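You operate a simulated robot arm through the tools that you are given. There is no shell and no other tool. Be economical: measure what you need, move in short steps, check, and stop when the job is done.

Carry out the task below with a simulated robot arm. There is one attempt and no reset: what you move stays moved.

TASK
Put things in order on the top of the counter by the luggage rack. At the end: the silver watch stands where the red tin (marked "LACES") stood; the orange stain stick stands on top of the white speckled block; the red tin stands where the orange packet (marked "WIPES") stood; the orange packet stands on top of the white travel adaptor; whatever was shut is shut again. Leave all else as you found it, and nothing knocked over.

The check looks at the end state, three seconds after you hand in, the way a careful person would. Anything else that was tipped, shoved, dropped, spilled or broken makes it a failure.

THE ROBOT
A 6-joint arm with a two-finger parallel gripper, fixed in place. Base frame: the origin is at the foot of the arm, x ahead of it, y to its left, z up; the work surface is at about z = 0. Units: cm, degrees, N and s.
With the tool pointing down near the work surface it reaches from about 18 to 46 cm from the base axis. Its first joint turns from -70.0 to 70.0 degrees. Payload 1.9 kg.
The TCP is the grasp point between the finger pads, 2.3 cm short of the fingertips. In the tool frame z runs along the fingers and y along their closing line. The gripper opens to 9.4 cm. The fingers are 3.8 cm wide and 1 cm thick; the gripper's body (5.4 by 9.6 cm) begins 3.9 cm behind the TCP.
Orientation is told as [roll, pitch, yaw] about the base's x, y, z axes, in that order, counted from this pose: with the fingers straight down and closing along the base's y, the tool's x points along the base's -x, its y along +y and its z along -z.

THE INTERFACE
- The arm moves only by the tool jog_arm. Its argument "deltas" is a list of rows, each an object of numbers (a shift or turn left out is 0, a gripper value left out holds the last): "gripper": the gripper command, from -1 (fully open) to 1 (shut), values between in proportion; "tx", "ty", "tz": the shift along the tool's x, y, z in cm; "rx", "ry", "rz": the turn, a rotation vector about the tool's x, y, z in degrees. In form: [{"gripper": .., "tx": .., "ty": .., "tz": .., "rx": .., "ry": .., "rz": ..}, ...]. A call has 1 to 8 rows; each row is the pose to reach, as a shift and turn from the pose commanded when the call began, along the tool's axes at that moment. Each row takes 0.2 s and may step no farther than 5 cm and 8.6 degrees from the row before; otherwise, or with a gripper value out of range, the whole call is refused. A pose out of reach is approached as far as the arm can. The call stops where the force on the tool passes 40 N (or 10 N more than at its start, if that is more) or the arm is blocked; 0.2 s more then pass. Each finger travels about 10.8 cm/s and halts on what it meets, pressing with about 31 N; the grip force reading is that of the motor and also rises with nothing between the fingers. The clock runs only during rows and for 0.2 s after the last one: add rows that repeat a pose to give the fingers time. It gives the time, the measured TCP pose, the force on the tool (base axes), the opening and the grip force at its end, in the units of the frame above (readings bear some noise).
- Cameras (640 x 400 px; columns grow to the right, rows downward): "scene" is fixed at [5.29, 30.52, 43.5]; the picture's right is [-0.81, -0.59, 0.00], its down [-0.28, 0.38, -0.88] and it looks along [0.52, -0.72, -0.47] (base axes); focal length 231 px, centre (320, 200). "wrist" rides on the gripper at [8.7, 1.6, -7.5] in the tool frame; the picture's right is [-0.18, 0.98, 0.00], its down [-0.58, -0.11, -0.81] and it looks along [-0.79, -0.15, 0.59] (tool axes); focal length 243 px, centre (320, 200). There is no depth. A picture from a camera that has moved, and an enlarged one, comes with that camera's place and axes in the base frame and with its lens.
- snapshot(camera): a new picture of that camera. The clock stands still meanwhile.
- zoom(camera, box): a new picture of the part [left, top, right, bottom] of that camera's present view, enlarged. The clock stands still meanwhile.
- hand_in(): hands the job in; it is judged then, once.

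Work in short steps. Places have to be worked out from the pictures, the camera data and where the tool is seen: move nearer, look again, correct. Check each grasp and each placing, and mend what went wrong. You have 120 turns and 84 pictures in all, those below and enlarged ones among them. Open the gripper and draw the arm clear of the work before you hand the job in, unless the task says otherwise; then end with one line.

The tools are called as a command line: name --argument value ..., lists and objects as JSON in quotes. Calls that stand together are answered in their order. jog_arm: Moves the arm, as the interface text tells. Its arguments: {"type":"object","properties":{"deltas":{"type":"array","items":{"type":"object","properties":{"gripper":{"type":"number"},"tx":{"type":"number"},"ty":{"type":"number"},"tz":{"type":"number"},"rx":{"type":"number"},"ry":{"type":"number"},"rz":{"type":"number"}}}}},"required":["deltas"]} The other tools are called the same way: snapshot (camera) takes a picture; zoom (camera, box) takes an enlarged picture of a part of a camera's view; hand_in () hands the job in.

At the start:

```text
time: 0.0
position: [31.6, 7.95, 34.43]
tool_rot: [-0.1, -0.1, -0.2]
ft_force: [-0.7, -0.2, 0.0]
finger_gap: 9.4
grasp_force: 0.0
```

scene: 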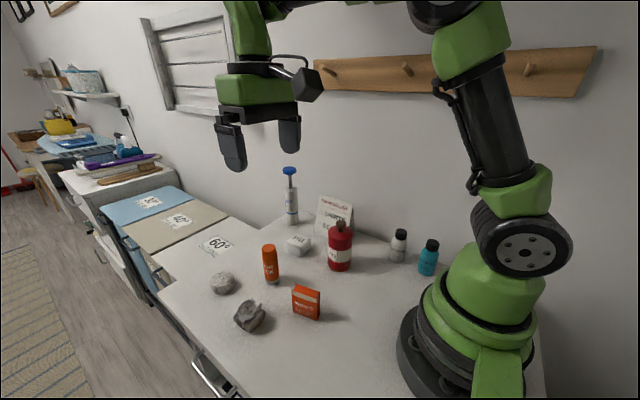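
wrist: 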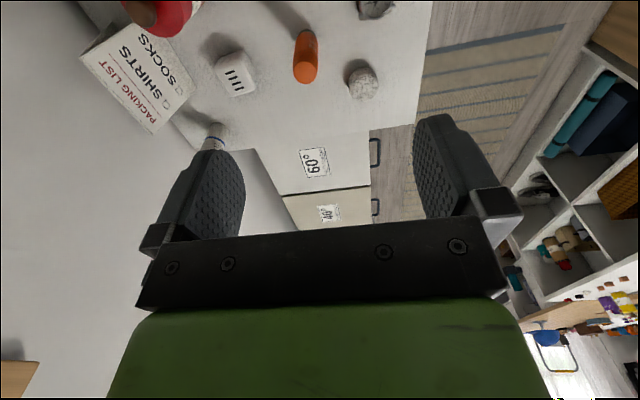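

I start by enlarging the worktop part of the scene to identify the objects.

zoom --camera "scene" --box '[180, 160, 460, 340]'

zoom --camera "wrist" --box '[70, 0, 450, 200]'

```text
2.22 times, centred on (320, 250) of scene
camera zoom: at [5.29, 30.52, 43.5], right [-0.81, -0.59, 0.0], down [-0.28, 0.38, -0.88], along [0.52, -0.72, -0.47], focal length 512 px, centre (320, 89)
```

zoom: 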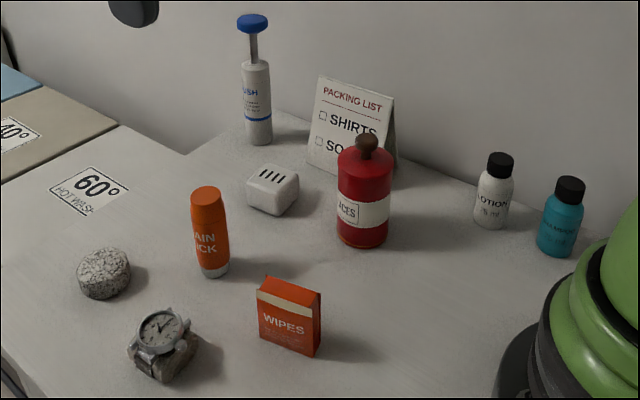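

```text
1.68 times, centred on (260, 100) of wrist
camera zoom: at [22.99, 9.61, 41.86], right [0.19, 0.98, 0.0], down [0.58, -0.11, 0.81], along [0.79, -0.15, -0.59], focal length 409 px, centre (421, 368)
```

zoom: 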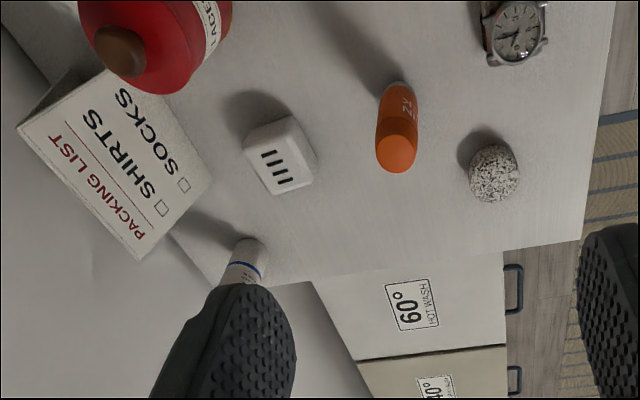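

The objects are roughly located. I'll tilt the wrist camera downward to look at them from above.

jog_arm --deltas '[{"gripper": -1, "ry": 8}, {"ry": 16}, {"ry": 24}, {"ry": 32}, {"ry": 36}]'

snapshot --camera "wrist"

```text
time: 1.2
position: [28.84, 7.57, 31.68]
tool_rot: [0.0, 36.0, 0.0]
ft_force: [0.0, 0.6, -0.5]
finger_gap: 9.4
grasp_force: 0.0
out of reach, approached as far as the arm can: row 3, 4, 5
```

```text
79 pictures are left
camera wrist: at [26.16, 9.16, 42.76], right [0.15, 0.98, -0.11], down [0.94, -0.11, 0.31], along [0.29, -0.15, -0.94], focal length 243 px, centre (320, 200)
```

wrist: 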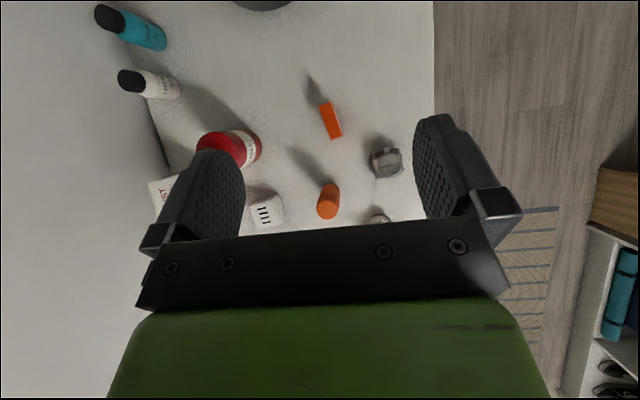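

Good overhead view; enlarging it to measure.

zoom --camera "wrist" --box '[260, 60, 440, 230]'

zoom --camera "wrist" --box '[140, 100, 320, 240]'

```text
2.35 times, centred on (350, 145) of wrist
camera zoom: at [26.16, 9.16, 42.76], right [0.15, 0.98, -0.11], down [0.94, -0.11, 0.31], along [0.29, -0.15, -0.94], focal length 571 px, centre (249, 329)
```

zoom: 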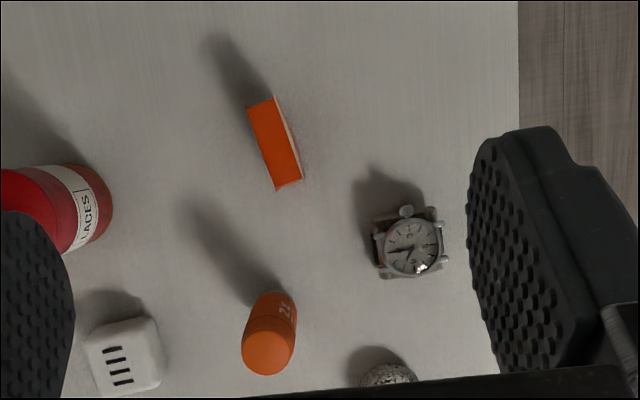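

```text
2.86 times, centred on (230, 170) of wrist
camera zoom: at [26.16, 9.16, 42.76], right [0.15, 0.98, -0.11], down [0.94, -0.11, 0.31], along [0.29, -0.15, -0.94], focal length 693 px, centre (577, 286)
```

zoom: 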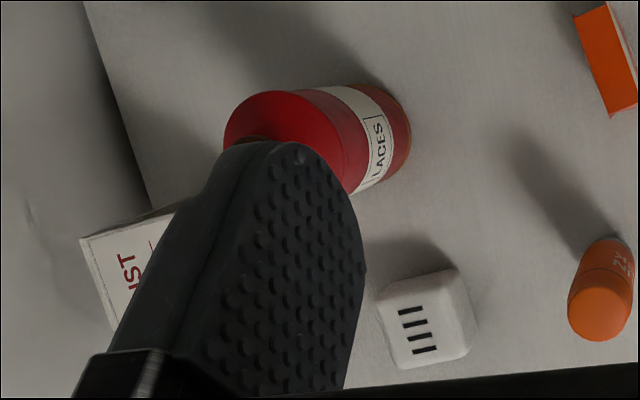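

Packet: centre about (25.9, 6.6), long side about 13° off x, 1.9 thick, 5 high. Adaptor about (39.3, -7.4). I return upright.

jog_arm --deltas '[{"ry": -8}, {"ry": -16}, {"ry": -24}, {"ry": -32}, {"ry": -36}]'

```text
time: 2.4
position: [28.69, 7.62, 31.71]
tool_rot: [0.1, -0.2, -0.2]
ft_force: [0.8, -0.6, 0.6]
finger_gap: 9.41
grasp_force: 0.1
```

Now above the packet, yawed 13°.

jog_arm --deltas '[{"tx": 0.8, "ty": -0.3, "tz": 4, "rz": -5}, {"tx": 1.6, "ty": -0.6, "tz": 8, "rz": -10}, {"tx": 2.4, "ty": -0.9, "tz": 12, "rz": -13}, {"tx": 2.8, "ty": -0.95, "tz": 16, "rz": -13}, {"tx": 2.8, "ty": -0.95, "tz": 20, "rz": -13}]'

snapshot --camera "wrist"

zoom --camera "scene" --box '[180, 160, 460, 340]'

```text
time: 3.6
position: [26.02, 6.68, 11.73]
tool_rot: [0.0, -0.1, 12.8]
ft_force: [-0.2, -0.3, 0.0]
finger_gap: 9.41
grasp_force: 0.1
```

```text
76 pictures are left
camera wrist: at [17.09, 6.34, 19.11], right [-0.04, 1.0, 0.0], down [0.59, 0.02, 0.81], along [0.81, 0.03, -0.59], focal length 243 px, centre (320, 200)
```

wrist: 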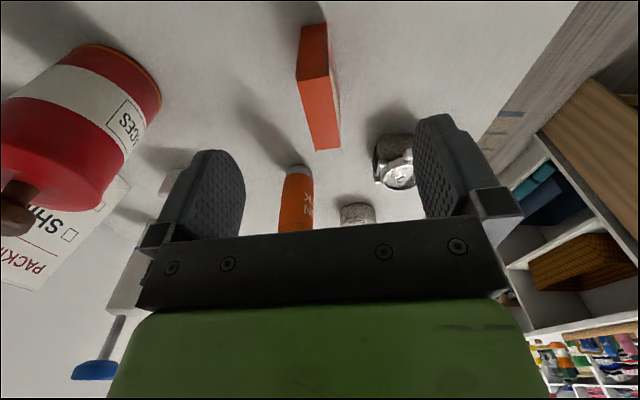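

```text
2.22 times, centred on (320, 250) of scene
camera zoom: at [5.29, 30.52, 43.5], right [-0.81, -0.59, 0.0], down [-0.28, 0.38, -0.88], along [0.52, -0.72, -0.47], focal length 512 px, centre (320, 89)
```

zoom: 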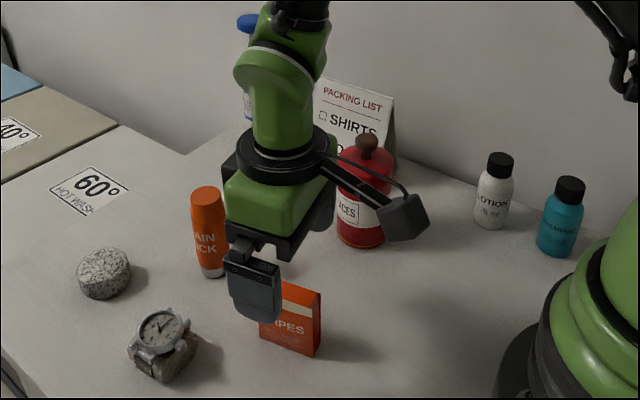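

Packet centre confirmed near (26.0, 6.7), about 6 high. Descend and close.

jog_arm --deltas '[{"tz": 4, "gripper": -0.3}, {"tz": 8.2, "gripper": -0.3}, {"tz": 8.2, "gripper": -0.3}, {"tz": 8.2, "gripper": 1}, {"tz": 8.2, "gripper": 1}, {"tz": 8.2, "gripper": 1}]'

snapshot --camera "wrist"

```text
time: 5.0
position: [26.06, 6.6, 3.47]
tool_rot: [0.1, -0.1, 12.7]
ft_force: [-0.6, 0.1, -0.3]
finger_gap: 2.33
grasp_force: 31.3
```

```text
74 pictures are left
camera wrist: at [17.25, 6.31, 10.96], right [-0.04, 1.0, 0.0], down [0.59, 0.02, 0.81], along [0.81, 0.03, -0.59], focal length 243 px, centre (320, 200)
```

wrist: 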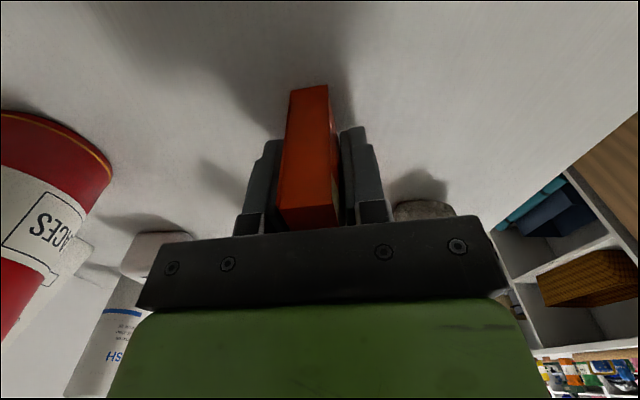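

Packet gripped. Lift straight up, then carry it over the adaptor.

jog_arm --deltas '[{"tz": -3}, {"tz": -7.5}, {"tz": -12}, {"tx": -2.4, "ty": -4.1, "tz": -12, "rz": 2}, {"tx": -4.8, "ty": -8.2, "tz": -12, "rz": 4}, {"tx": -7.2, "ty": -12.3, "tz": -12, "rz": 6}, {"tx": -9.82, "ty": -16.59, "tz": -12, "rz": 7}]'

snapshot --camera "wrist"

zoom --camera "scene" --box '[180, 160, 460, 340]'

```text
refused: row 7 steps farther than a row can; nothing moved
```

```text
73 pictures are left
camera wrist: at [17.25, 6.31, 10.96], right [-0.04, 1.0, 0.0], down [0.59, 0.02, 0.81], along [0.81, 0.03, -0.59], focal length 243 px, centre (320, 200)
```

wrist: 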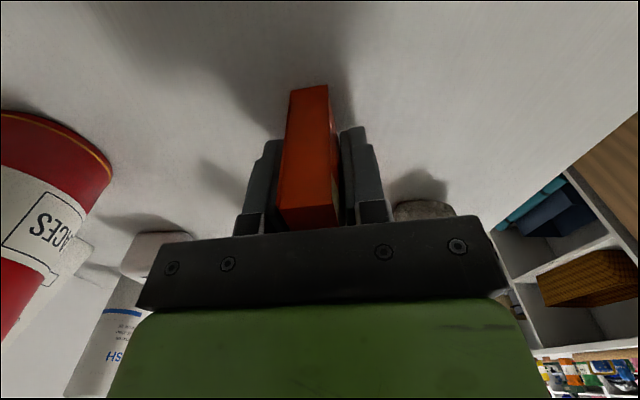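

```text
2.22 times, centred on (320, 250) of scene
camera zoom: at [5.29, 30.52, 43.5], right [-0.81, -0.59, 0.0], down [-0.28, 0.38, -0.88], along [0.52, -0.72, -0.47], focal length 512 px, centre (320, 89)
```

zoom: 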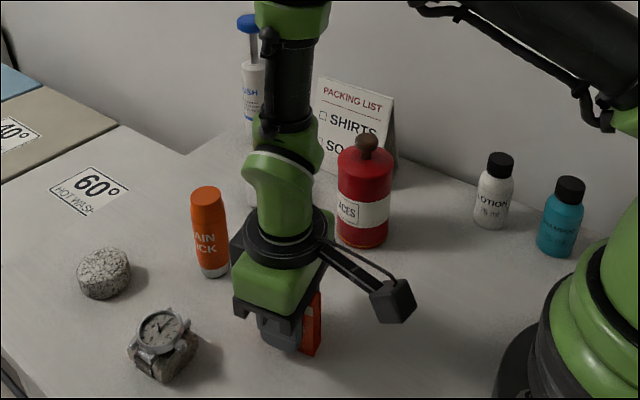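

The last row was slightly too long; same move with smaller steps.

jog_arm --deltas '[{"tz": -4}, {"tz": -8}, {"tz": -12}, {"tx": -2.4, "ty": -4.0, "tz": -12, "rz": 2}, {"tx": -4.8, "ty": -8.0, "tz": -12, "rz": 4}, {"tx": -7.2, "ty": -12.0, "tz": -12, "rz": 6}, {"tx": -9.5, "ty": -16.1, "tz": -12, "rz": 7}, {"tx": -9.82, "ty": -16.59, "tz": -12, "rz": 7}]'

snapshot --camera "wrist"

zoom --camera "scene" --box '[180, 120, 460, 300]'

```text
time: 6.8
position: [39.13, -7.42, 15.64]
tool_rot: [0.1, -0.1, 5.8]
ft_force: [0.4, 1.0, -1.2]
finger_gap: 2.33
grasp_force: 30.9
```

```text
71 pictures are left
camera wrist: at [30.38, -6.71, 23.02], right [0.08, 1.0, 0.0], down [0.59, -0.05, 0.81], along [0.8, -0.07, -0.59], focal length 243 px, centre (320, 200)
```

wrist: 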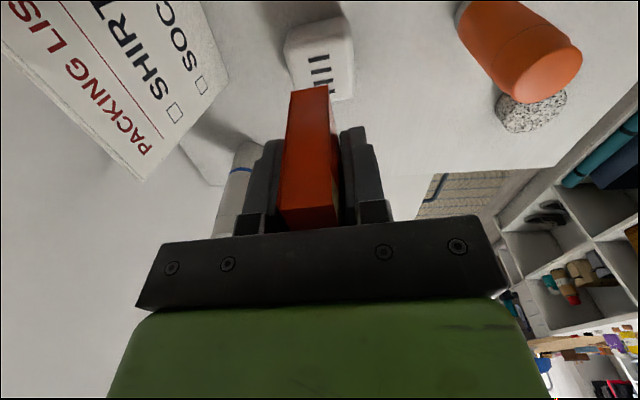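

```text
2.22 times, centred on (320, 210) of scene
camera zoom: at [5.29, 30.52, 43.5], right [-0.81, -0.59, 0.0], down [-0.28, 0.38, -0.88], along [0.52, -0.72, -0.47], focal length 512 px, centre (320, 178)
```

zoom: 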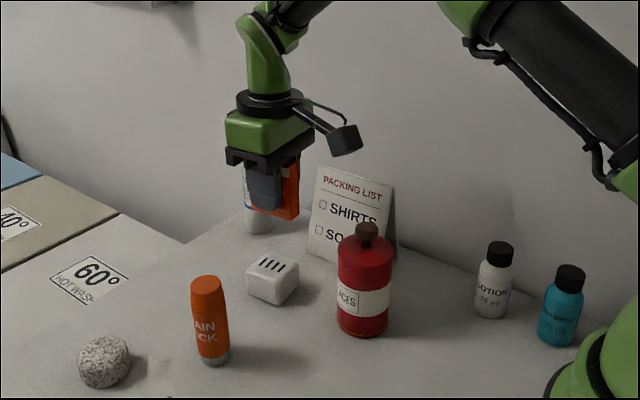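

Adaptor top measured about x 37.4–41.8, y −9.7…−5.1, z ≈ 4.2. Shift 0.4 forward and lower to just above it.

jog_arm --deltas '[{"tx": -0.4, "tz": 3}, {"tx": -0.4, "tz": 5.5}, {"tx": -0.4, "tz": 7}]'

zoom --camera "scene" --box '[250, 180, 360, 270]'

snapshot --camera "wrist"

```text
time: 7.6
position: [39.65, -7.27, 8.58]
tool_rot: [0.0, -0.1, 5.8]
ft_force: [0.5, -0.4, -1.2]
finger_gap: 2.33
grasp_force: 31.1
```

```text
4.44 times, centred on (305, 225) of scene
camera zoom: at [5.29, 30.52, 43.5], right [-0.81, -0.59, 0.0], down [-0.28, 0.38, -0.88], along [0.52, -0.72, -0.47], focal length 1025 px, centre (387, 89)
```

zoom: 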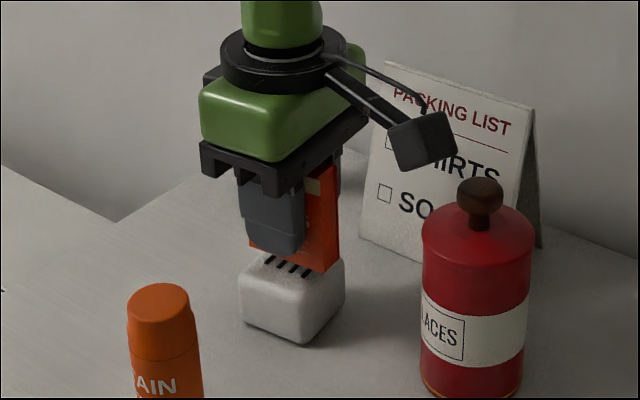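

```text
68 pictures are left
camera wrist: at [30.85, -6.52, 16.02], right [0.08, 1.0, 0.0], down [0.59, -0.05, 0.81], along [0.8, -0.07, -0.59], focal length 243 px, centre (320, 200)
```

wrist: 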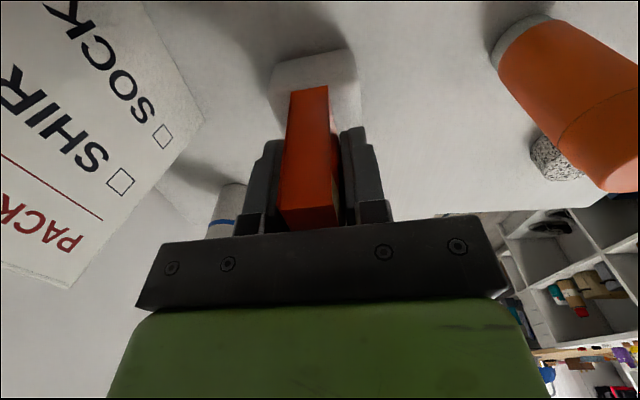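

Aligned. Lower gently in small steps watching force.

jog_arm --deltas '[{"tz": 0.2}, {"tz": 0.4}, {"tz": 0.6}]'

zoom --camera "scene" --box '[270, 200, 340, 260]'

```text
time: 8.4
position: [39.69, -7.24, 8.0]
tool_rot: [0.0, -0.1, 5.8]
ft_force: [-1.0, 0.5, -0.4]
finger_gap: 2.3
grasp_force: 31.1
```

```text
6.67 times, centred on (305, 230) of scene
camera zoom: at [5.29, 30.52, 43.5], right [-0.81, -0.59, 0.0], down [-0.28, 0.38, -0.88], along [0.52, -0.72, -0.47], focal length 1538 px, centre (420, 0)
```

zoom: 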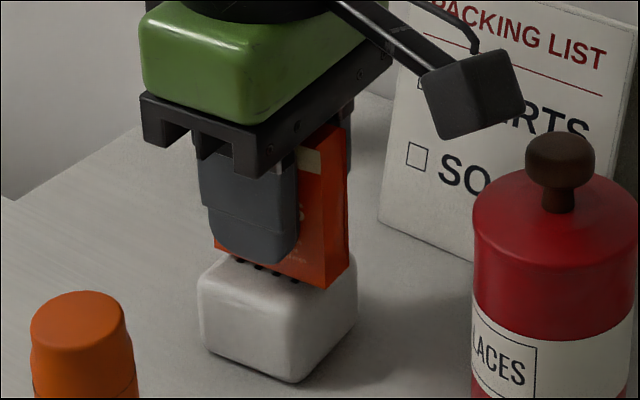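

No contact yet; continue in 0.1 cm steps.

jog_arm --deltas '[{"tz": 0.1}, {"tz": 0.2}, {"tz": 0.3}, {"tz": 0.4}]'

```text
time: 9.4
position: [39.68, -7.33, 7.52]
tool_rot: [0.0, -0.2, 5.8]
ft_force: [-0.5, 0.8, 0.4]
finger_gap: 2.33
grasp_force: 31.1
```

jog_arm --deltas '[{"tz": 0.1}, {"tz": 0.2}, {"tz": 0.3}]'

zoom --camera "scene" --box '[270, 200, 340, 260]'

```text
time: 10.2
position: [39.87, -7.19, 7.47]
tool_rot: [-0.1, -0.4, 5.9]
ft_force: [-3.0, -3.8, 29.2]
finger_gap: 2.35
grasp_force: 31.1
```

```text
6.67 times, centred on (305, 230) of scene
camera zoom: at [5.28, 30.52, 43.5], right [-0.81, -0.59, 0.0], down [-0.28, 0.38, -0.88], along [0.52, -0.72, -0.47], focal length 1538 px, centre (420, 0)
```

zoom: 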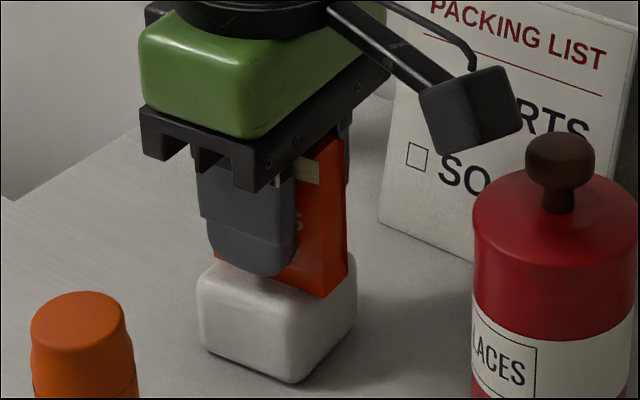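

Contact made (29 N). I ease the pressure, open, and rise.

jog_arm --deltas '[{"tz": -0.2}, {"tz": -0.2}, {"tz": -0.2, "gripper": 0.3}, {"tz": -0.2, "gripper": 0.1}, {"tz": -0.2, "gripper": 0.0}, {"tz": -0.2, "gripper": 0.0}]'

zoom --camera "scene" --box '[270, 200, 340, 260]'

```text
time: 11.6
position: [39.66, -7.2, 7.43]
tool_rot: [0.0, -0.2, 5.8]
ft_force: [-0.3, 0.2, 0.5]
finger_gap: 4.72
grasp_force: 0.1
```

```text
6.67 times, centred on (305, 230) of scene
camera zoom: at [5.29, 30.52, 43.5], right [-0.81, -0.59, 0.0], down [-0.28, 0.38, -0.88], along [0.52, -0.72, -0.47], focal length 1538 px, centre (420, 0)
```

zoom: 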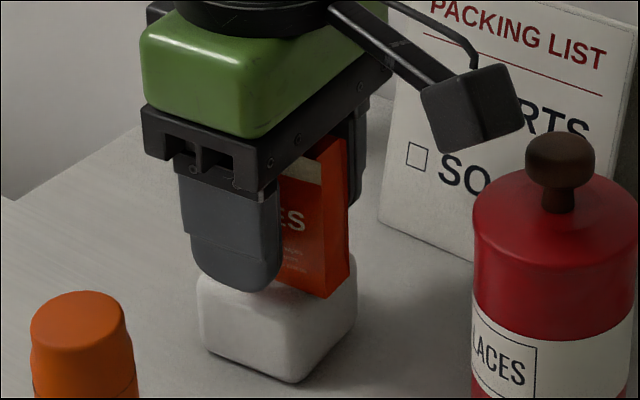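

Packet stands on the adaptor. I rise clear and look closely at the tin's shape.

jog_arm --deltas '[{"tz": -4}, {"tz": -8}, {"tz": -12}, {"tz": -15, "gripper": -1}]'

zoom --camera "scene" --box '[300, 205, 380, 280]'

snapshot --camera "wrist"

```text
time: 12.6
position: [39.5, -7.56, 22.54]
tool_rot: [0.0, -0.1, 5.9]
ft_force: [0.0, -1.0, 1.1]
finger_gap: 9.43
grasp_force: 0.0
```

```text
5.33 times, centred on (340, 242) of scene
camera zoom: at [5.29, 30.52, 43.5], right [-0.81, -0.59, 0.0], down [-0.28, 0.38, -0.88], along [0.52, -0.72, -0.47], focal length 1230 px, centre (213, -27)
```

zoom: 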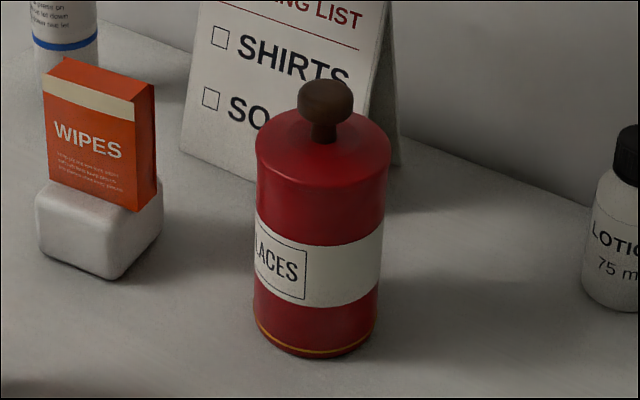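

```text
63 pictures are left
camera wrist: at [30.59, -6.71, 29.92], right [0.08, 1.0, 0.0], down [0.59, -0.05, 0.81], along [0.8, -0.07, -0.59], focal length 243 px, centre (320, 200)
```

wrist: 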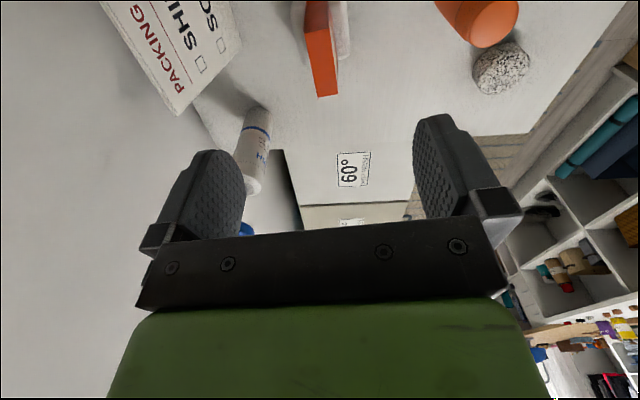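

The packet sits well. The tin has a tall knob; I need to know where its lid seam is before choosing a grip, so I move the wrist camera to view it closely.

zoom --camera "scene" --box '[322, 215, 362, 243]'

jog_arm --deltas '[{"tx": 4, "ty": 0.5}, {"tx": 8, "ty": 1}, {"tx": 11.0, "ty": -1.2, "tz": 0}, {"tx": 11.0, "ty": -1.2, "tz": 0}]'

snapshot --camera "wrist"

```text
14.29 times, centred on (342, 229) of scene
camera zoom: at [5.29, 30.52, 43.5], right [-0.81, -0.59, 0.0], down [-0.28, 0.38, -0.88], along [0.52, -0.72, -0.47], focal length 3295 px, centre (6, -214)
```

zoom: 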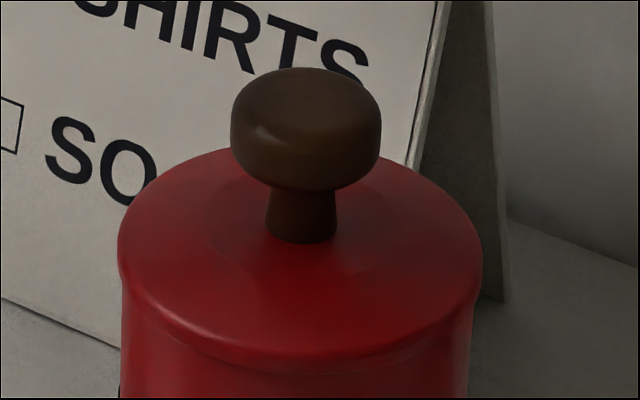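

```text
time: 13.6
position: [28.75, -9.8, 22.52]
tool_rot: [-0.1, -0.2, 5.8]
ft_force: [1.1, -0.3, 0.7]
finger_gap: 9.41
grasp_force: 0.1
```

```text
61 pictures are left
camera wrist: at [19.91, -9.09, 29.96], right [0.08, 1.0, 0.0], down [0.59, -0.05, 0.81], along [0.8, -0.07, -0.59], focal length 243 px, centre (320, 200)
```

wrist: 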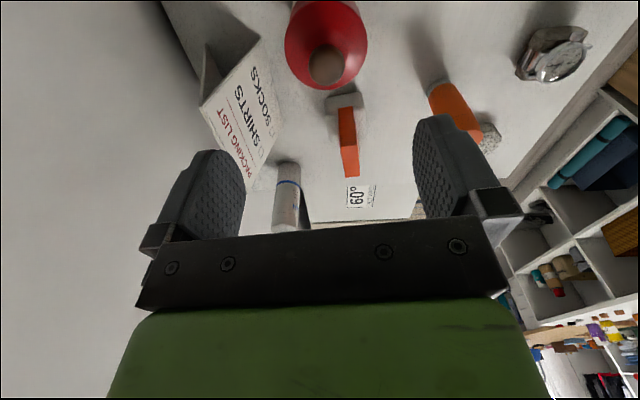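

The zoom shows a lid with a thin, slightly protruding rim just under the top (z≈9.4). I must grip the body below it, so I'll use a grip tilted about 40° outward. First yaw to the radial direction above the tin.

jog_arm --deltas '[{"tx": 0.7, "ty": 0.3, "tz": 1, "rz": 8.2}, {"tx": 1.4, "ty": 0.7, "tz": 2, "rz": 16.4}, {"tx": 2.13, "ty": 1.0, "tz": 3, "rz": 24.6}, {"tx": 2.13, "ty": 1.0, "tz": 3, "rz": 24.6}]'

jog_arm --deltas '[{"ry": -8}, {"ry": -16}, {"ry": -24}, {"ry": -32}, {"ry": -40}]'

snapshot --camera "scene"

```text
time: 14.6
position: [26.6, -8.91, 19.46]
tool_rot: [0.0, -0.1, -18.8]
ft_force: [1.2, 0.1, 0.3]
finger_gap: 9.39
grasp_force: 0.0
```

```text
time: 15.8
position: [27.36, -8.87, 19.67]
tool_rot: [0.2, -40.0, -18.8]
ft_force: [0.7, 0.1, -0.3]
finger_gap: 9.42
grasp_force: 0.1
out of reach, approached as far as the arm can: row 5
```

```text
60 pictures are left
```

scene: 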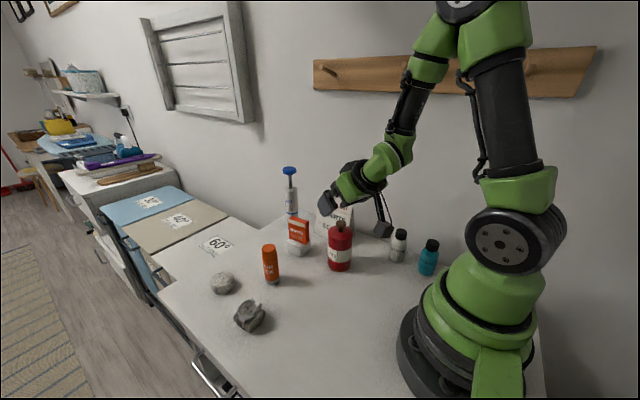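

The radial tilt is at the inner reach limit, so I'll swing the approach direction to yaw −60° (coming from the +y side), turning about the vertical.

jog_arm --deltas '[{"rx": 5.3, "rz": 6.32}, {"rx": 10.6, "rz": 12.64}, {"rx": 15.9, "rz": 18.96}, {"rx": 21.2, "rz": 25.28}, {"rx": 26.5, "rz": 31.6}, {"rx": 26.5, "rz": 31.6}]'

snapshot --camera "scene"

snapshot --camera "wrist"

```text
time: 17.2
position: [27.29, -9.1, 19.55]
tool_rot: [0.2, -40.0, -60.1]
ft_force: [0.8, -0.5, -0.8]
finger_gap: 9.41
grasp_force: 0.0
```

```text
59 pictures are left
```

scene: 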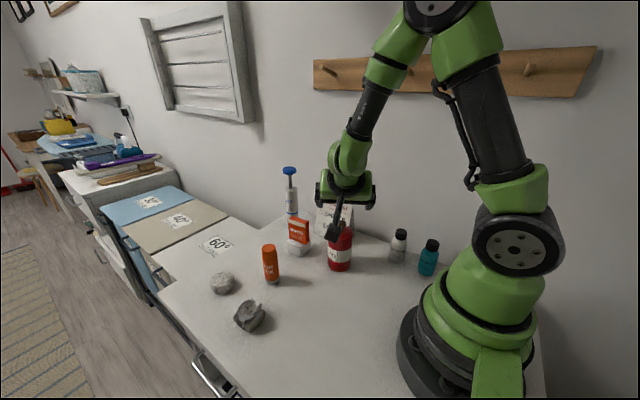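

```text
58 pictures are left
camera wrist: at [23.01, 1.64, 19.67], right [0.92, 0.37, 0.12], down [-0.13, 0.01, 0.99], along [0.36, -0.93, 0.06], focal length 243 px, centre (320, 200)
```

wrist: 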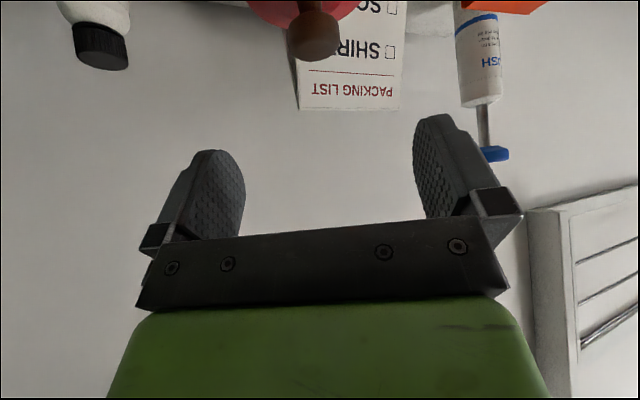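

Orientation reached. I lower vertically part way and check the alignment around the tin.

jog_arm --deltas '[{"tx": 2.34, "ty": 0.2, "tz": 2.0}, {"tx": 4.27, "ty": 0.38, "tz": 4.26}, {"tx": 5.55, "ty": 0.38, "tz": 5.79}]'

zoom --camera "scene" --box '[280, 160, 400, 280]'

snapshot --camera "wrist"

```text
time: 18.0
position: [27.35, -8.34, 11.59]
tool_rot: [0.1, -40.1, -60.1]
ft_force: [-0.1, -0.7, -0.2]
finger_gap: 9.41
grasp_force: 0.2
```

```text
3.33 times, centred on (340, 220) of scene
camera zoom: at [5.29, 30.52, 43.5], right [-0.81, -0.59, 0.0], down [-0.28, 0.38, -0.88], along [0.52, -0.72, -0.47], focal length 769 px, centre (253, 133)
```

zoom: 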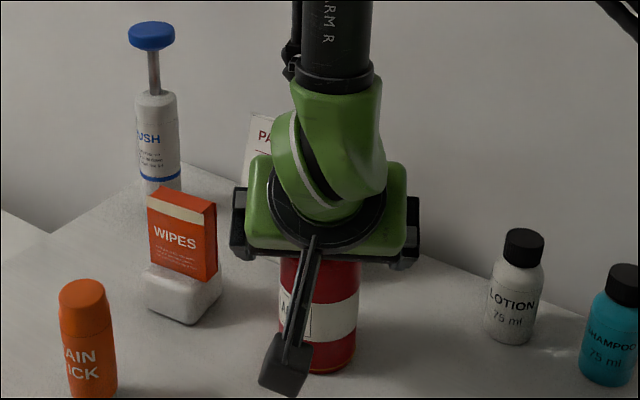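

```text
56 pictures are left
camera wrist: at [23.05, 2.33, 11.66], right [0.92, 0.37, 0.12], down [-0.13, 0.01, 0.99], along [0.37, -0.93, 0.06], focal length 243 px, centre (320, 200)
```

wrist: 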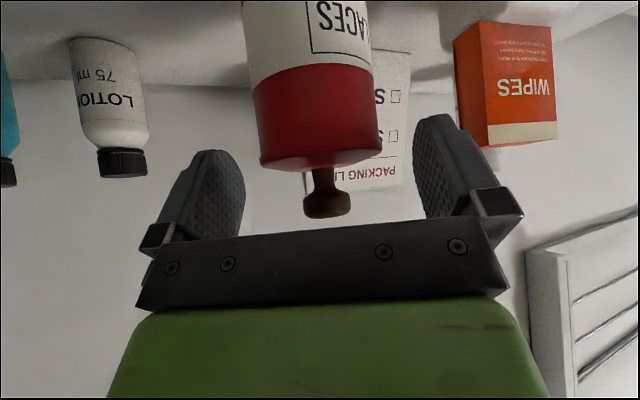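

Clear side view: lid seam at z≈10.2, knob top ≈13.2, tin well centred. Lower to z≈7.3, backing off 0.3.

jog_arm --deltas '[{"tx": 1.6, "ty": -0.1, "tz": 1.46}, {"tx": 3.0, "ty": -0.1, "tz": 3.1}, {"tx": 3.0, "ty": -0.1, "tz": 3.1}]'

snapshot --camera "wrist"

zoom --camera "scene" --box '[280, 180, 400, 280]'

```text
time: 18.8
position: [27.14, -7.98, 7.28]
tool_rot: [0.3, -40.1, -60.0]
ft_force: [0.4, -0.5, 0.3]
finger_gap: 9.4
grasp_force: 0.1
```

```text
55 pictures are left
camera wrist: at [22.79, 2.71, 7.35], right [0.92, 0.37, 0.12], down [-0.13, 0.01, 0.99], along [0.37, -0.93, 0.06], focal length 243 px, centre (320, 200)
```

wrist: 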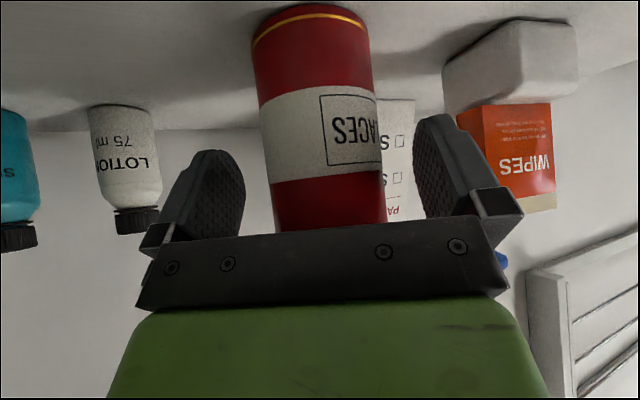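

```text
4.00 times, centred on (340, 230) of scene
camera zoom: at [5.29, 30.52, 43.5], right [-0.81, -0.59, 0.0], down [-0.28, 0.38, -0.88], along [0.52, -0.72, -0.47], focal length 922 px, centre (240, 80)
```

zoom: 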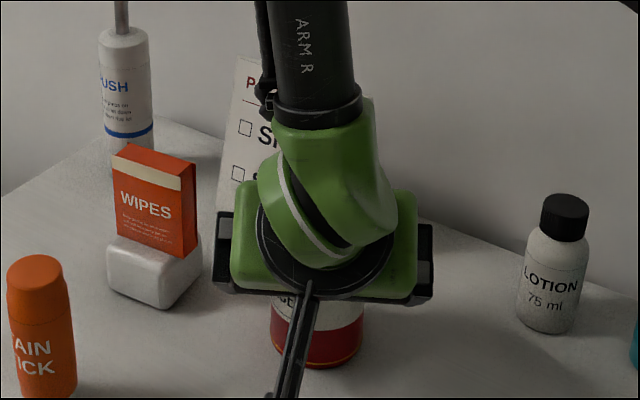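

Tin body is between the fingers with clearance. Close.

jog_arm --deltas '[{"gripper": 0.0}, {"gripper": 0.3}, {"gripper": 1}, {"gripper": 1}, {"gripper": 1}]'

snapshot --camera "wrist"

```text
time: 20.0
position: [27.11, -8.0, 7.27]
tool_rot: [0.1, -39.9, -60.1]
ft_force: [0.7, -0.2, -0.3]
finger_gap: 5.83
grasp_force: 30.9
```

```text
53 pictures are left
camera wrist: at [22.78, 2.7, 7.37], right [0.92, 0.37, 0.12], down [-0.13, 0.01, 0.99], along [0.36, -0.93, 0.06], focal length 243 px, centre (320, 200)
```

wrist: 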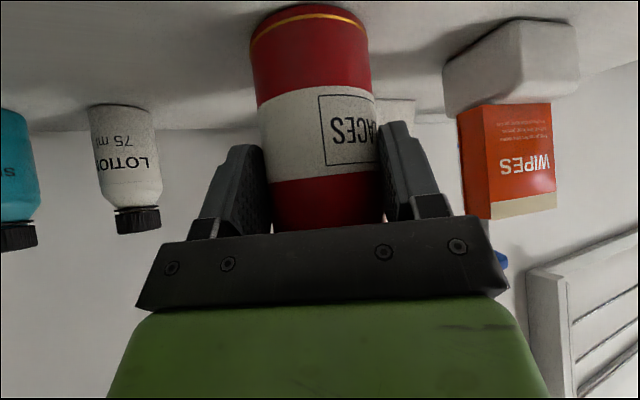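

Gripped at 5.8 cm. Lift 5 cm and check.

jog_arm --deltas '[{"tx": -0.64, "tz": -0.77}, {"tx": -1.93, "tz": -2.3}, {"tx": -3.22, "tz": -3.83}, {"tx": -3.22, "tz": -3.83}]'

snapshot --camera "wrist"

```text
time: 21.0
position: [27.0, -8.11, 12.37]
tool_rot: [0.1, -39.9, -60.1]
ft_force: [0.0, -0.3, -0.5]
finger_gap: 5.81
grasp_force: 31.5
```

```text
52 pictures are left
camera wrist: at [22.74, 2.59, 12.49], right [0.92, 0.37, 0.12], down [-0.13, 0.01, 0.99], along [0.36, -0.93, 0.06], focal length 243 px, centre (320, 200)
```

wrist: 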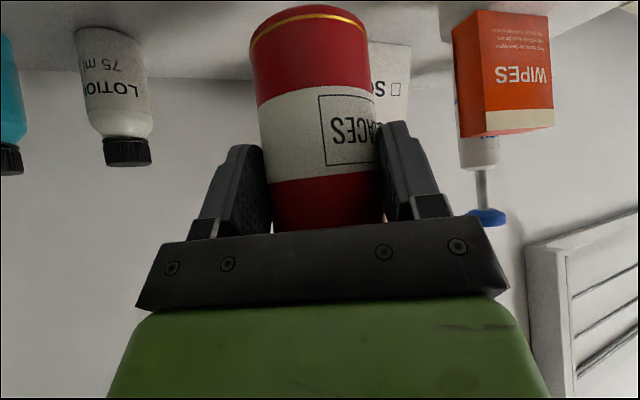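

The tin is lifted upright. Carry it to above the packet's old place.

jog_arm --deltas '[{"tx": 2.86, "ty": 1.58, "tz": -2.4}, {"tx": 5.72, "ty": 3.16, "tz": -4.8}, {"tx": 8.58, "ty": 4.74, "tz": -7.2}, {"tx": 11.44, "ty": 6.32, "tz": -9.61}, {"tx": 11.44, "ty": 6.32, "tz": -9.61}]'

zoom --camera "scene" --box '[180, 140, 420, 340]'

snapshot --camera "wrist"

```text
time: 22.2
position: [24.99, 7.97, 12.33]
tool_rot: [0.1, -40.0, -60.1]
ft_force: [0.6, 0.7, -1.2]
finger_gap: 5.83
grasp_force: 31.2
```

```text
2.00 times, centred on (300, 240) of scene
camera zoom: at [5.29, 30.52, 43.5], right [-0.81, -0.59, 0.0], down [-0.28, 0.38, -0.88], along [0.52, -0.72, -0.47], focal length 461 px, centre (360, 120)
```

zoom: 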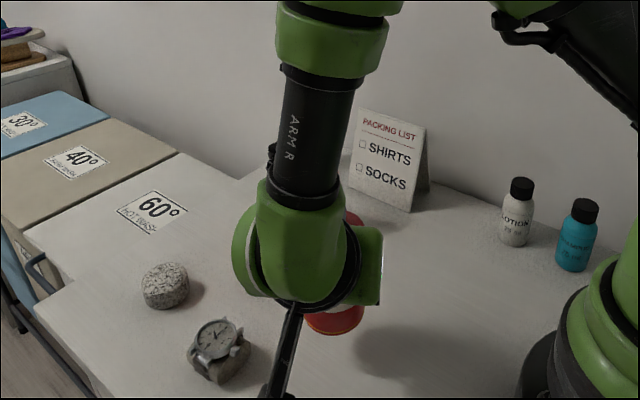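

```text
50 pictures are left
camera wrist: at [20.75, 18.6, 12.51], right [0.92, 0.37, 0.12], down [-0.13, 0.01, 0.99], along [0.37, -0.93, 0.06], focal length 243 px, centre (320, 200)
```

wrist: 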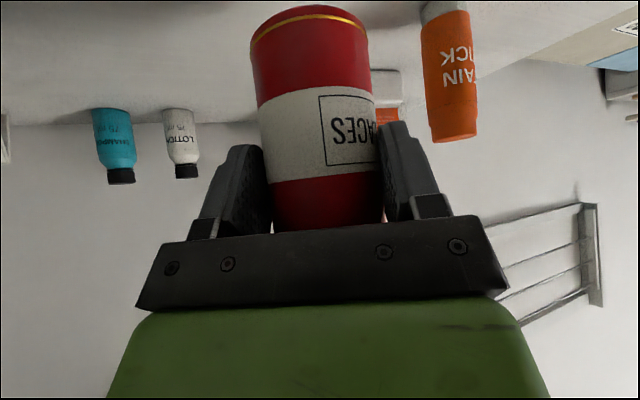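

Lower toward the surface: first 4.6 cm.

jog_arm --deltas '[{"tx": 1.29, "ty": 0.15, "tz": 1.53}, {"tx": 2.31, "ty": 0.15, "tz": 2.76}, {"tx": 2.96, "ty": 0.15, "tz": 3.52}, {"tx": 2.96, "ty": 0.15, "tz": 3.52}]'

jog_arm --deltas '[{"tx": 0.13, "tz": 0.15}, {"tx": 0.19, "tz": 0.23}, {"tx": 0.26, "tz": 0.31}, {"tx": 0.32, "tz": 0.38}]'

```text
time: 23.2
position: [25.27, 8.01, 7.66]
tool_rot: [0.1, -40.0, -60.2]
ft_force: [-0.4, -0.3, -1.3]
finger_gap: 5.81
grasp_force: 30.4
```

```text
time: 24.2
position: [25.26, 7.98, 7.29]
tool_rot: [0.1, -40.0, -60.1]
ft_force: [0.8, 0.5, 0.7]
finger_gap: 5.78
grasp_force: 30.6
```

jog_arm --deltas '[{"tx": 0.05, "tz": 0.06}, {"tx": 0.1, "tz": 0.115}]'

snapshot --camera "wrist"

```text
time: 24.8
position: [25.38, 7.93, 7.17]
tool_rot: [0.2, -40.2, -60.0]
ft_force: [-4.4, 1.4, 26.3]
finger_gap: 5.81
grasp_force: 31.2
```

```text
49 pictures are left
camera wrist: at [20.99, 18.62, 7.25], right [0.92, 0.37, 0.12], down [-0.13, 0.01, 0.99], along [0.37, -0.93, 0.06], focal length 243 px, centre (320, 200)
```

wrist: 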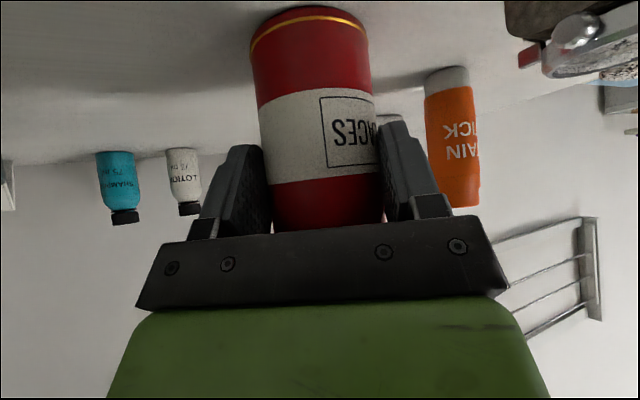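

Tin stands on the surface (26 N contact). Ease, open, then retreat straight up.

jog_arm --deltas '[{"tx": -0.08, "tz": -0.1}, {"tx": -0.08, "tz": -0.1, "gripper": 0.0}, {"tx": -0.08, "tz": -0.1, "gripper": -0.4}, {"tx": -0.08, "tz": -0.1, "gripper": -0.8}, {"tx": -0.08, "tz": -0.1, "gripper": -0.8}]'

snapshot --camera "wrist"

```text
time: 26.0
position: [25.28, 8.03, 7.23]
tool_rot: [0.1, -40.0, -60.2]
ft_force: [-0.6, 0.0, 0.1]
finger_gap: 8.43
grasp_force: 0.0
```

```text
48 pictures are left
camera wrist: at [20.98, 18.69, 7.29], right [0.92, 0.37, 0.12], down [-0.13, 0.01, 0.99], along [0.36, -0.93, 0.06], focal length 243 px, centre (320, 200)
```

wrist: 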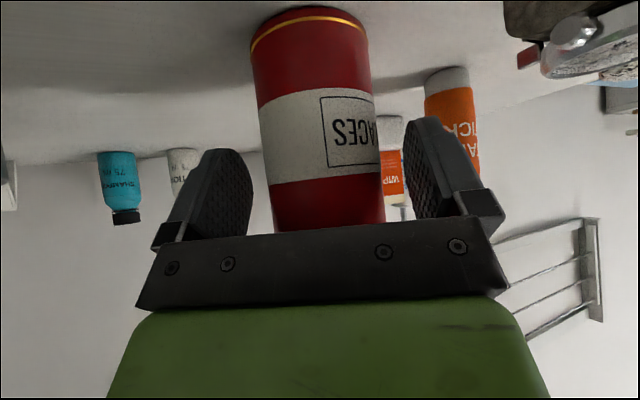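

Released and upright. Rise 12 cm.

jog_arm --deltas '[{"tx": -1.29, "tz": -1.53}, {"tx": -3.86, "tz": -4.6}, {"tx": -6.43, "tz": -7.66}, {"tx": -8.36, "tz": -9.96}]'

snapshot --camera "wrist"

snapshot --camera "scene"

```text
time: 27.0
position: [25.15, 7.89, 20.32]
tool_rot: [0.1, -40.0, -60.1]
ft_force: [-0.4, 0.7, -0.7]
finger_gap: 8.46
grasp_force: 0.1
```

```text
47 pictures are left
camera wrist: at [20.95, 18.67, 20.47], right [0.92, 0.37, 0.12], down [-0.13, 0.01, 0.99], along [0.36, -0.93, 0.06], focal length 243 px, centre (320, 200)
```

wrist: 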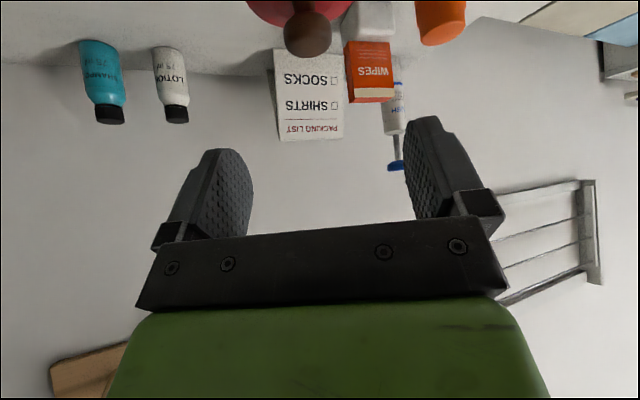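

```text
46 pictures are left
```

scene: 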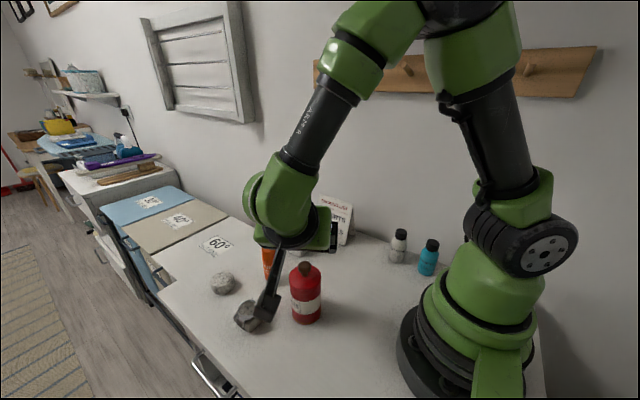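

Tin done. Return the tool to vertical and yaw 0, then look at the watch.

jog_arm --deltas '[{"ry": 8}, {"ry": 16}, {"ry": 24}, {"ry": 32}, {"ry": 40}]'

jog_arm --deltas '[{"rz": -8, "tz": -0.5}, {"rz": -16, "tz": -1}, {"rz": -24, "tz": -1.5}, {"rz": -32, "tz": -2}, {"rz": -40, "tz": -2}, {"rz": -48, "tz": -2}, {"rz": -56, "tz": -2}, {"rz": -60, "tz": -2}]'

```text
time: 28.2
position: [21.62, 6.7, 12.67]
tool_rot: [3.2, -3.4, -60.7]
ft_force: [3.6, 1.0, 18.2]
finger_gap: 8.67
grasp_force: 2.4
out of reach, approached as far as the arm can: row 3, 4, 5
stopped in row 5: the force on the tool passed its limit (the readings are from after the stop); the commanded pose is now the measured one
```

```text
time: 30.0
position: [20.73, 6.59, 13.59]
tool_rot: [-1.7, -4.2, -0.3]
ft_force: [0.4, 0.0, 0.5]
finger_gap: 8.48
grasp_force: 0.1
out of reach, approached as far as the arm can: row 2, 3, 4, 5, 6, 7, 8
```

The untilt was out of reach and the arm sank, touching something – probably the tin. Check at once.

snapshot --camera "scene"

snapshot --camera "wrist"

```text
45 pictures are left
```

scene: 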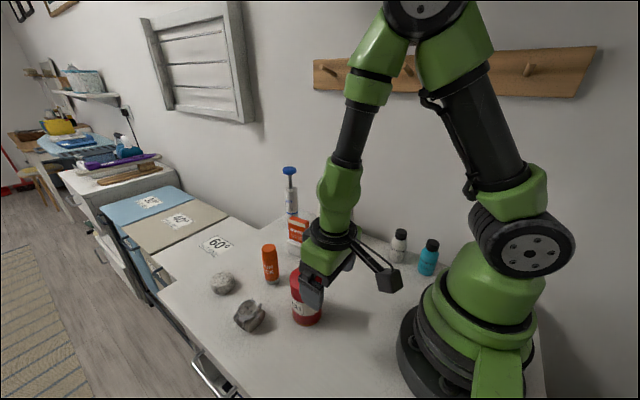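

```text
44 pictures are left
camera wrist: at [11.52, 8.49, 20.3], right [0.19, 0.98, -0.02], down [0.52, -0.09, 0.85], along [0.83, -0.17, -0.53], focal length 243 px, centre (320, 200)
```

wrist: 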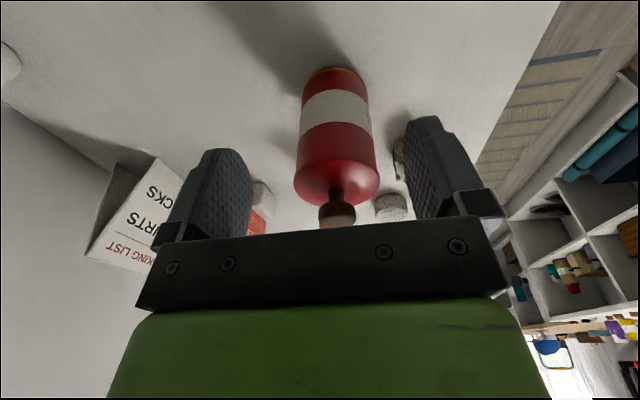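

The tin is still upright. I go straight up.

jog_arm --deltas '[{"tz": -2}, {"tz": -5, "tx": -1}, {"tz": -8, "tx": -3}, {"tz": -10, "tx": -5}]'

zoom --camera "scene" --box '[210, 220, 370, 340]'

```text
time: 31.0
position: [19.63, 6.46, 14.27]
tool_rot: [-1.8, -4.3, -0.4]
ft_force: [-0.5, 0.7, 1.5]
finger_gap: 8.43
grasp_force: 0.0
out of reach, approached as far as the arm can: row 1, 2, 3, 4
```

```text
3.33 times, centred on (290, 280) of scene
camera zoom: at [5.29, 30.52, 43.5], right [-0.81, -0.59, 0.0], down [-0.28, 0.38, -0.88], along [0.52, -0.72, -0.47], focal length 769 px, centre (420, -67)
```

zoom: 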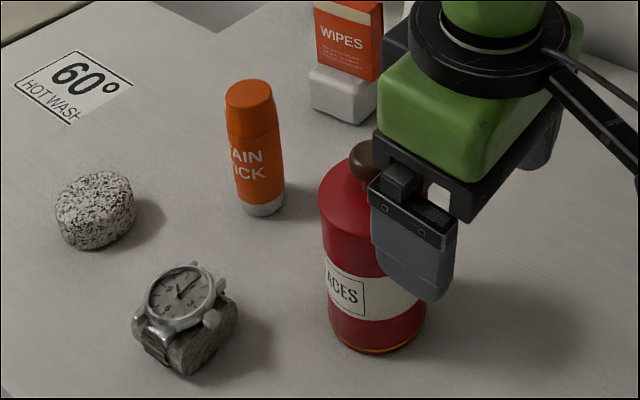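

The arm is at its inner limit. I slide sideways (−y) away from the tin at this height, then outward and up.

jog_arm --deltas '[{"ty": -4}, {"ty": -8}, {"ty": -12}, {"ty": -15}, {"ty": -15, "tx": -4}, {"ty": -15, "tx": -8}, {"ty": -15, "tx": -10, "tz": -4}, {"ty": -15, "tx": -10, "tz": -8}]'

snapshot --camera "scene"

```text
time: 32.8
position: [23.0, -7.53, 13.55]
tool_rot: [-5.1, -4.4, -0.9]
ft_force: [1.0, 0.2, 0.1]
finger_gap: 8.47
grasp_force: 0.1
out of reach, approached as far as the arm can: row 2, 3, 4, 5, 6, 7, 8
```

```text
42 pictures are left
```

scene: 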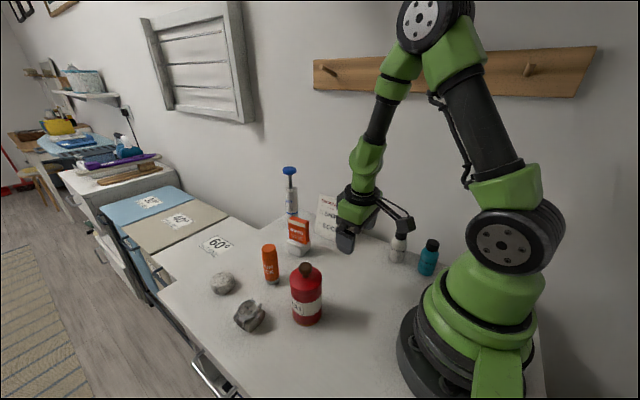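

Tin untouched. Move outward and level the tool.

jog_arm --deltas '[{"tx": -3, "ty": 1}, {"tx": -6, "ty": 3, "tz": -0.5}, {"tx": -8, "ty": 6, "tz": -3}, {"tx": -9, "ty": 8, "tz": -7}]'

```text
time: 33.8
position: [27.85, 0.63, 14.16]
tool_rot: [-6.8, -6.1, -0.6]
ft_force: [0.7, -0.6, -0.6]
finger_gap: 8.43
grasp_force: 0.1
out of reach, approached as far as the arm can: row 1, 2, 3, 4
```

It still reports out of reach, so a wrist joint is probably at a limit. I'll retrace: tilt back −35° first, to see if it frees.

jog_arm --deltas '[{"ry": -8}, {"ry": -16}, {"ry": -24}, {"ry": -32}]'

snapshot --camera "scene"

```text
time: 34.8
position: [28.18, 0.42, 14.17]
tool_rot: [-8.7, -35.7, 5.0]
ft_force: [0.4, 3.8, 0.0]
finger_gap: 8.48
grasp_force: 0.0
out of reach, approached as far as the arm can: row 2, 3, 4
```

```text
41 pictures are left
```

scene: 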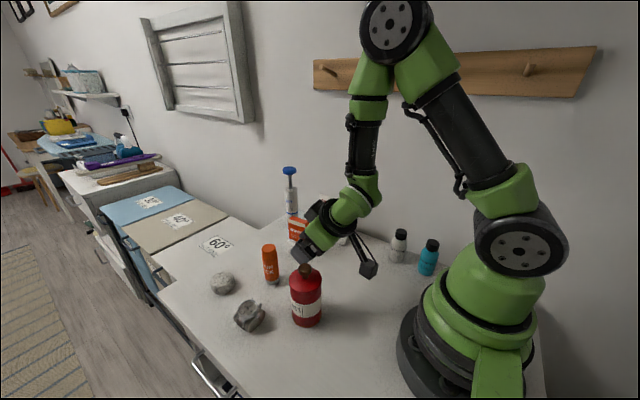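

Possible light touch with the knob (3.8 N). Move away in −y a bit.

jog_arm --deltas '[{"ty": -2}, {"ty": -4}, {"ty": -6}]'

zoom --camera "scene" --box '[230, 170, 420, 340]'

```text
time: 35.6
position: [28.18, -5.25, 14.79]
tool_rot: [-6.2, -36.3, 2.5]
ft_force: [-0.2, 0.2, 0.6]
finger_gap: 8.48
grasp_force: 0.2
```

```text
2.35 times, centred on (325, 255) of scene
camera zoom: at [5.29, 30.52, 43.5], right [-0.81, -0.59, 0.0], down [-0.28, 0.38, -0.88], along [0.52, -0.72, -0.47], focal length 543 px, centre (308, 71)
```

zoom: 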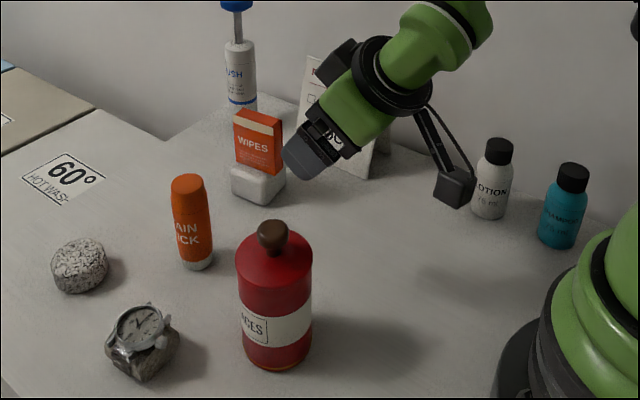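

Free again and tin is fine. Raise ~9 cm vertically.

jog_arm --deltas '[{"tx": -1.77, "tz": -2.42}, {"tx": -3.54, "tz": -4.84}, {"tx": -5.3, "tz": -7.26}]'

jog_arm --deltas '[{"tx": -2.4, "tz": 1.8, "rx": 2}, {"tx": -4.8, "tz": 3.6, "rx": 4}, {"tx": -4.8, "tz": 3.6, "rx": 6}]'

```text
time: 36.4
position: [28.03, -4.53, 23.88]
tool_rot: [-6.1, -36.3, 2.4]
ft_force: [-0.4, 0.0, -0.4]
finger_gap: 8.45
grasp_force: 0.1
```

```text
time: 37.2
position: [33.93, -4.59, 23.75]
tool_rot: [-12.1, -36.4, 2.5]
ft_force: [1.0, 0.6, 0.4]
finger_gap: 8.45
grasp_force: 0.1
out of reach, approached as far as the arm can: row 1, 2
```

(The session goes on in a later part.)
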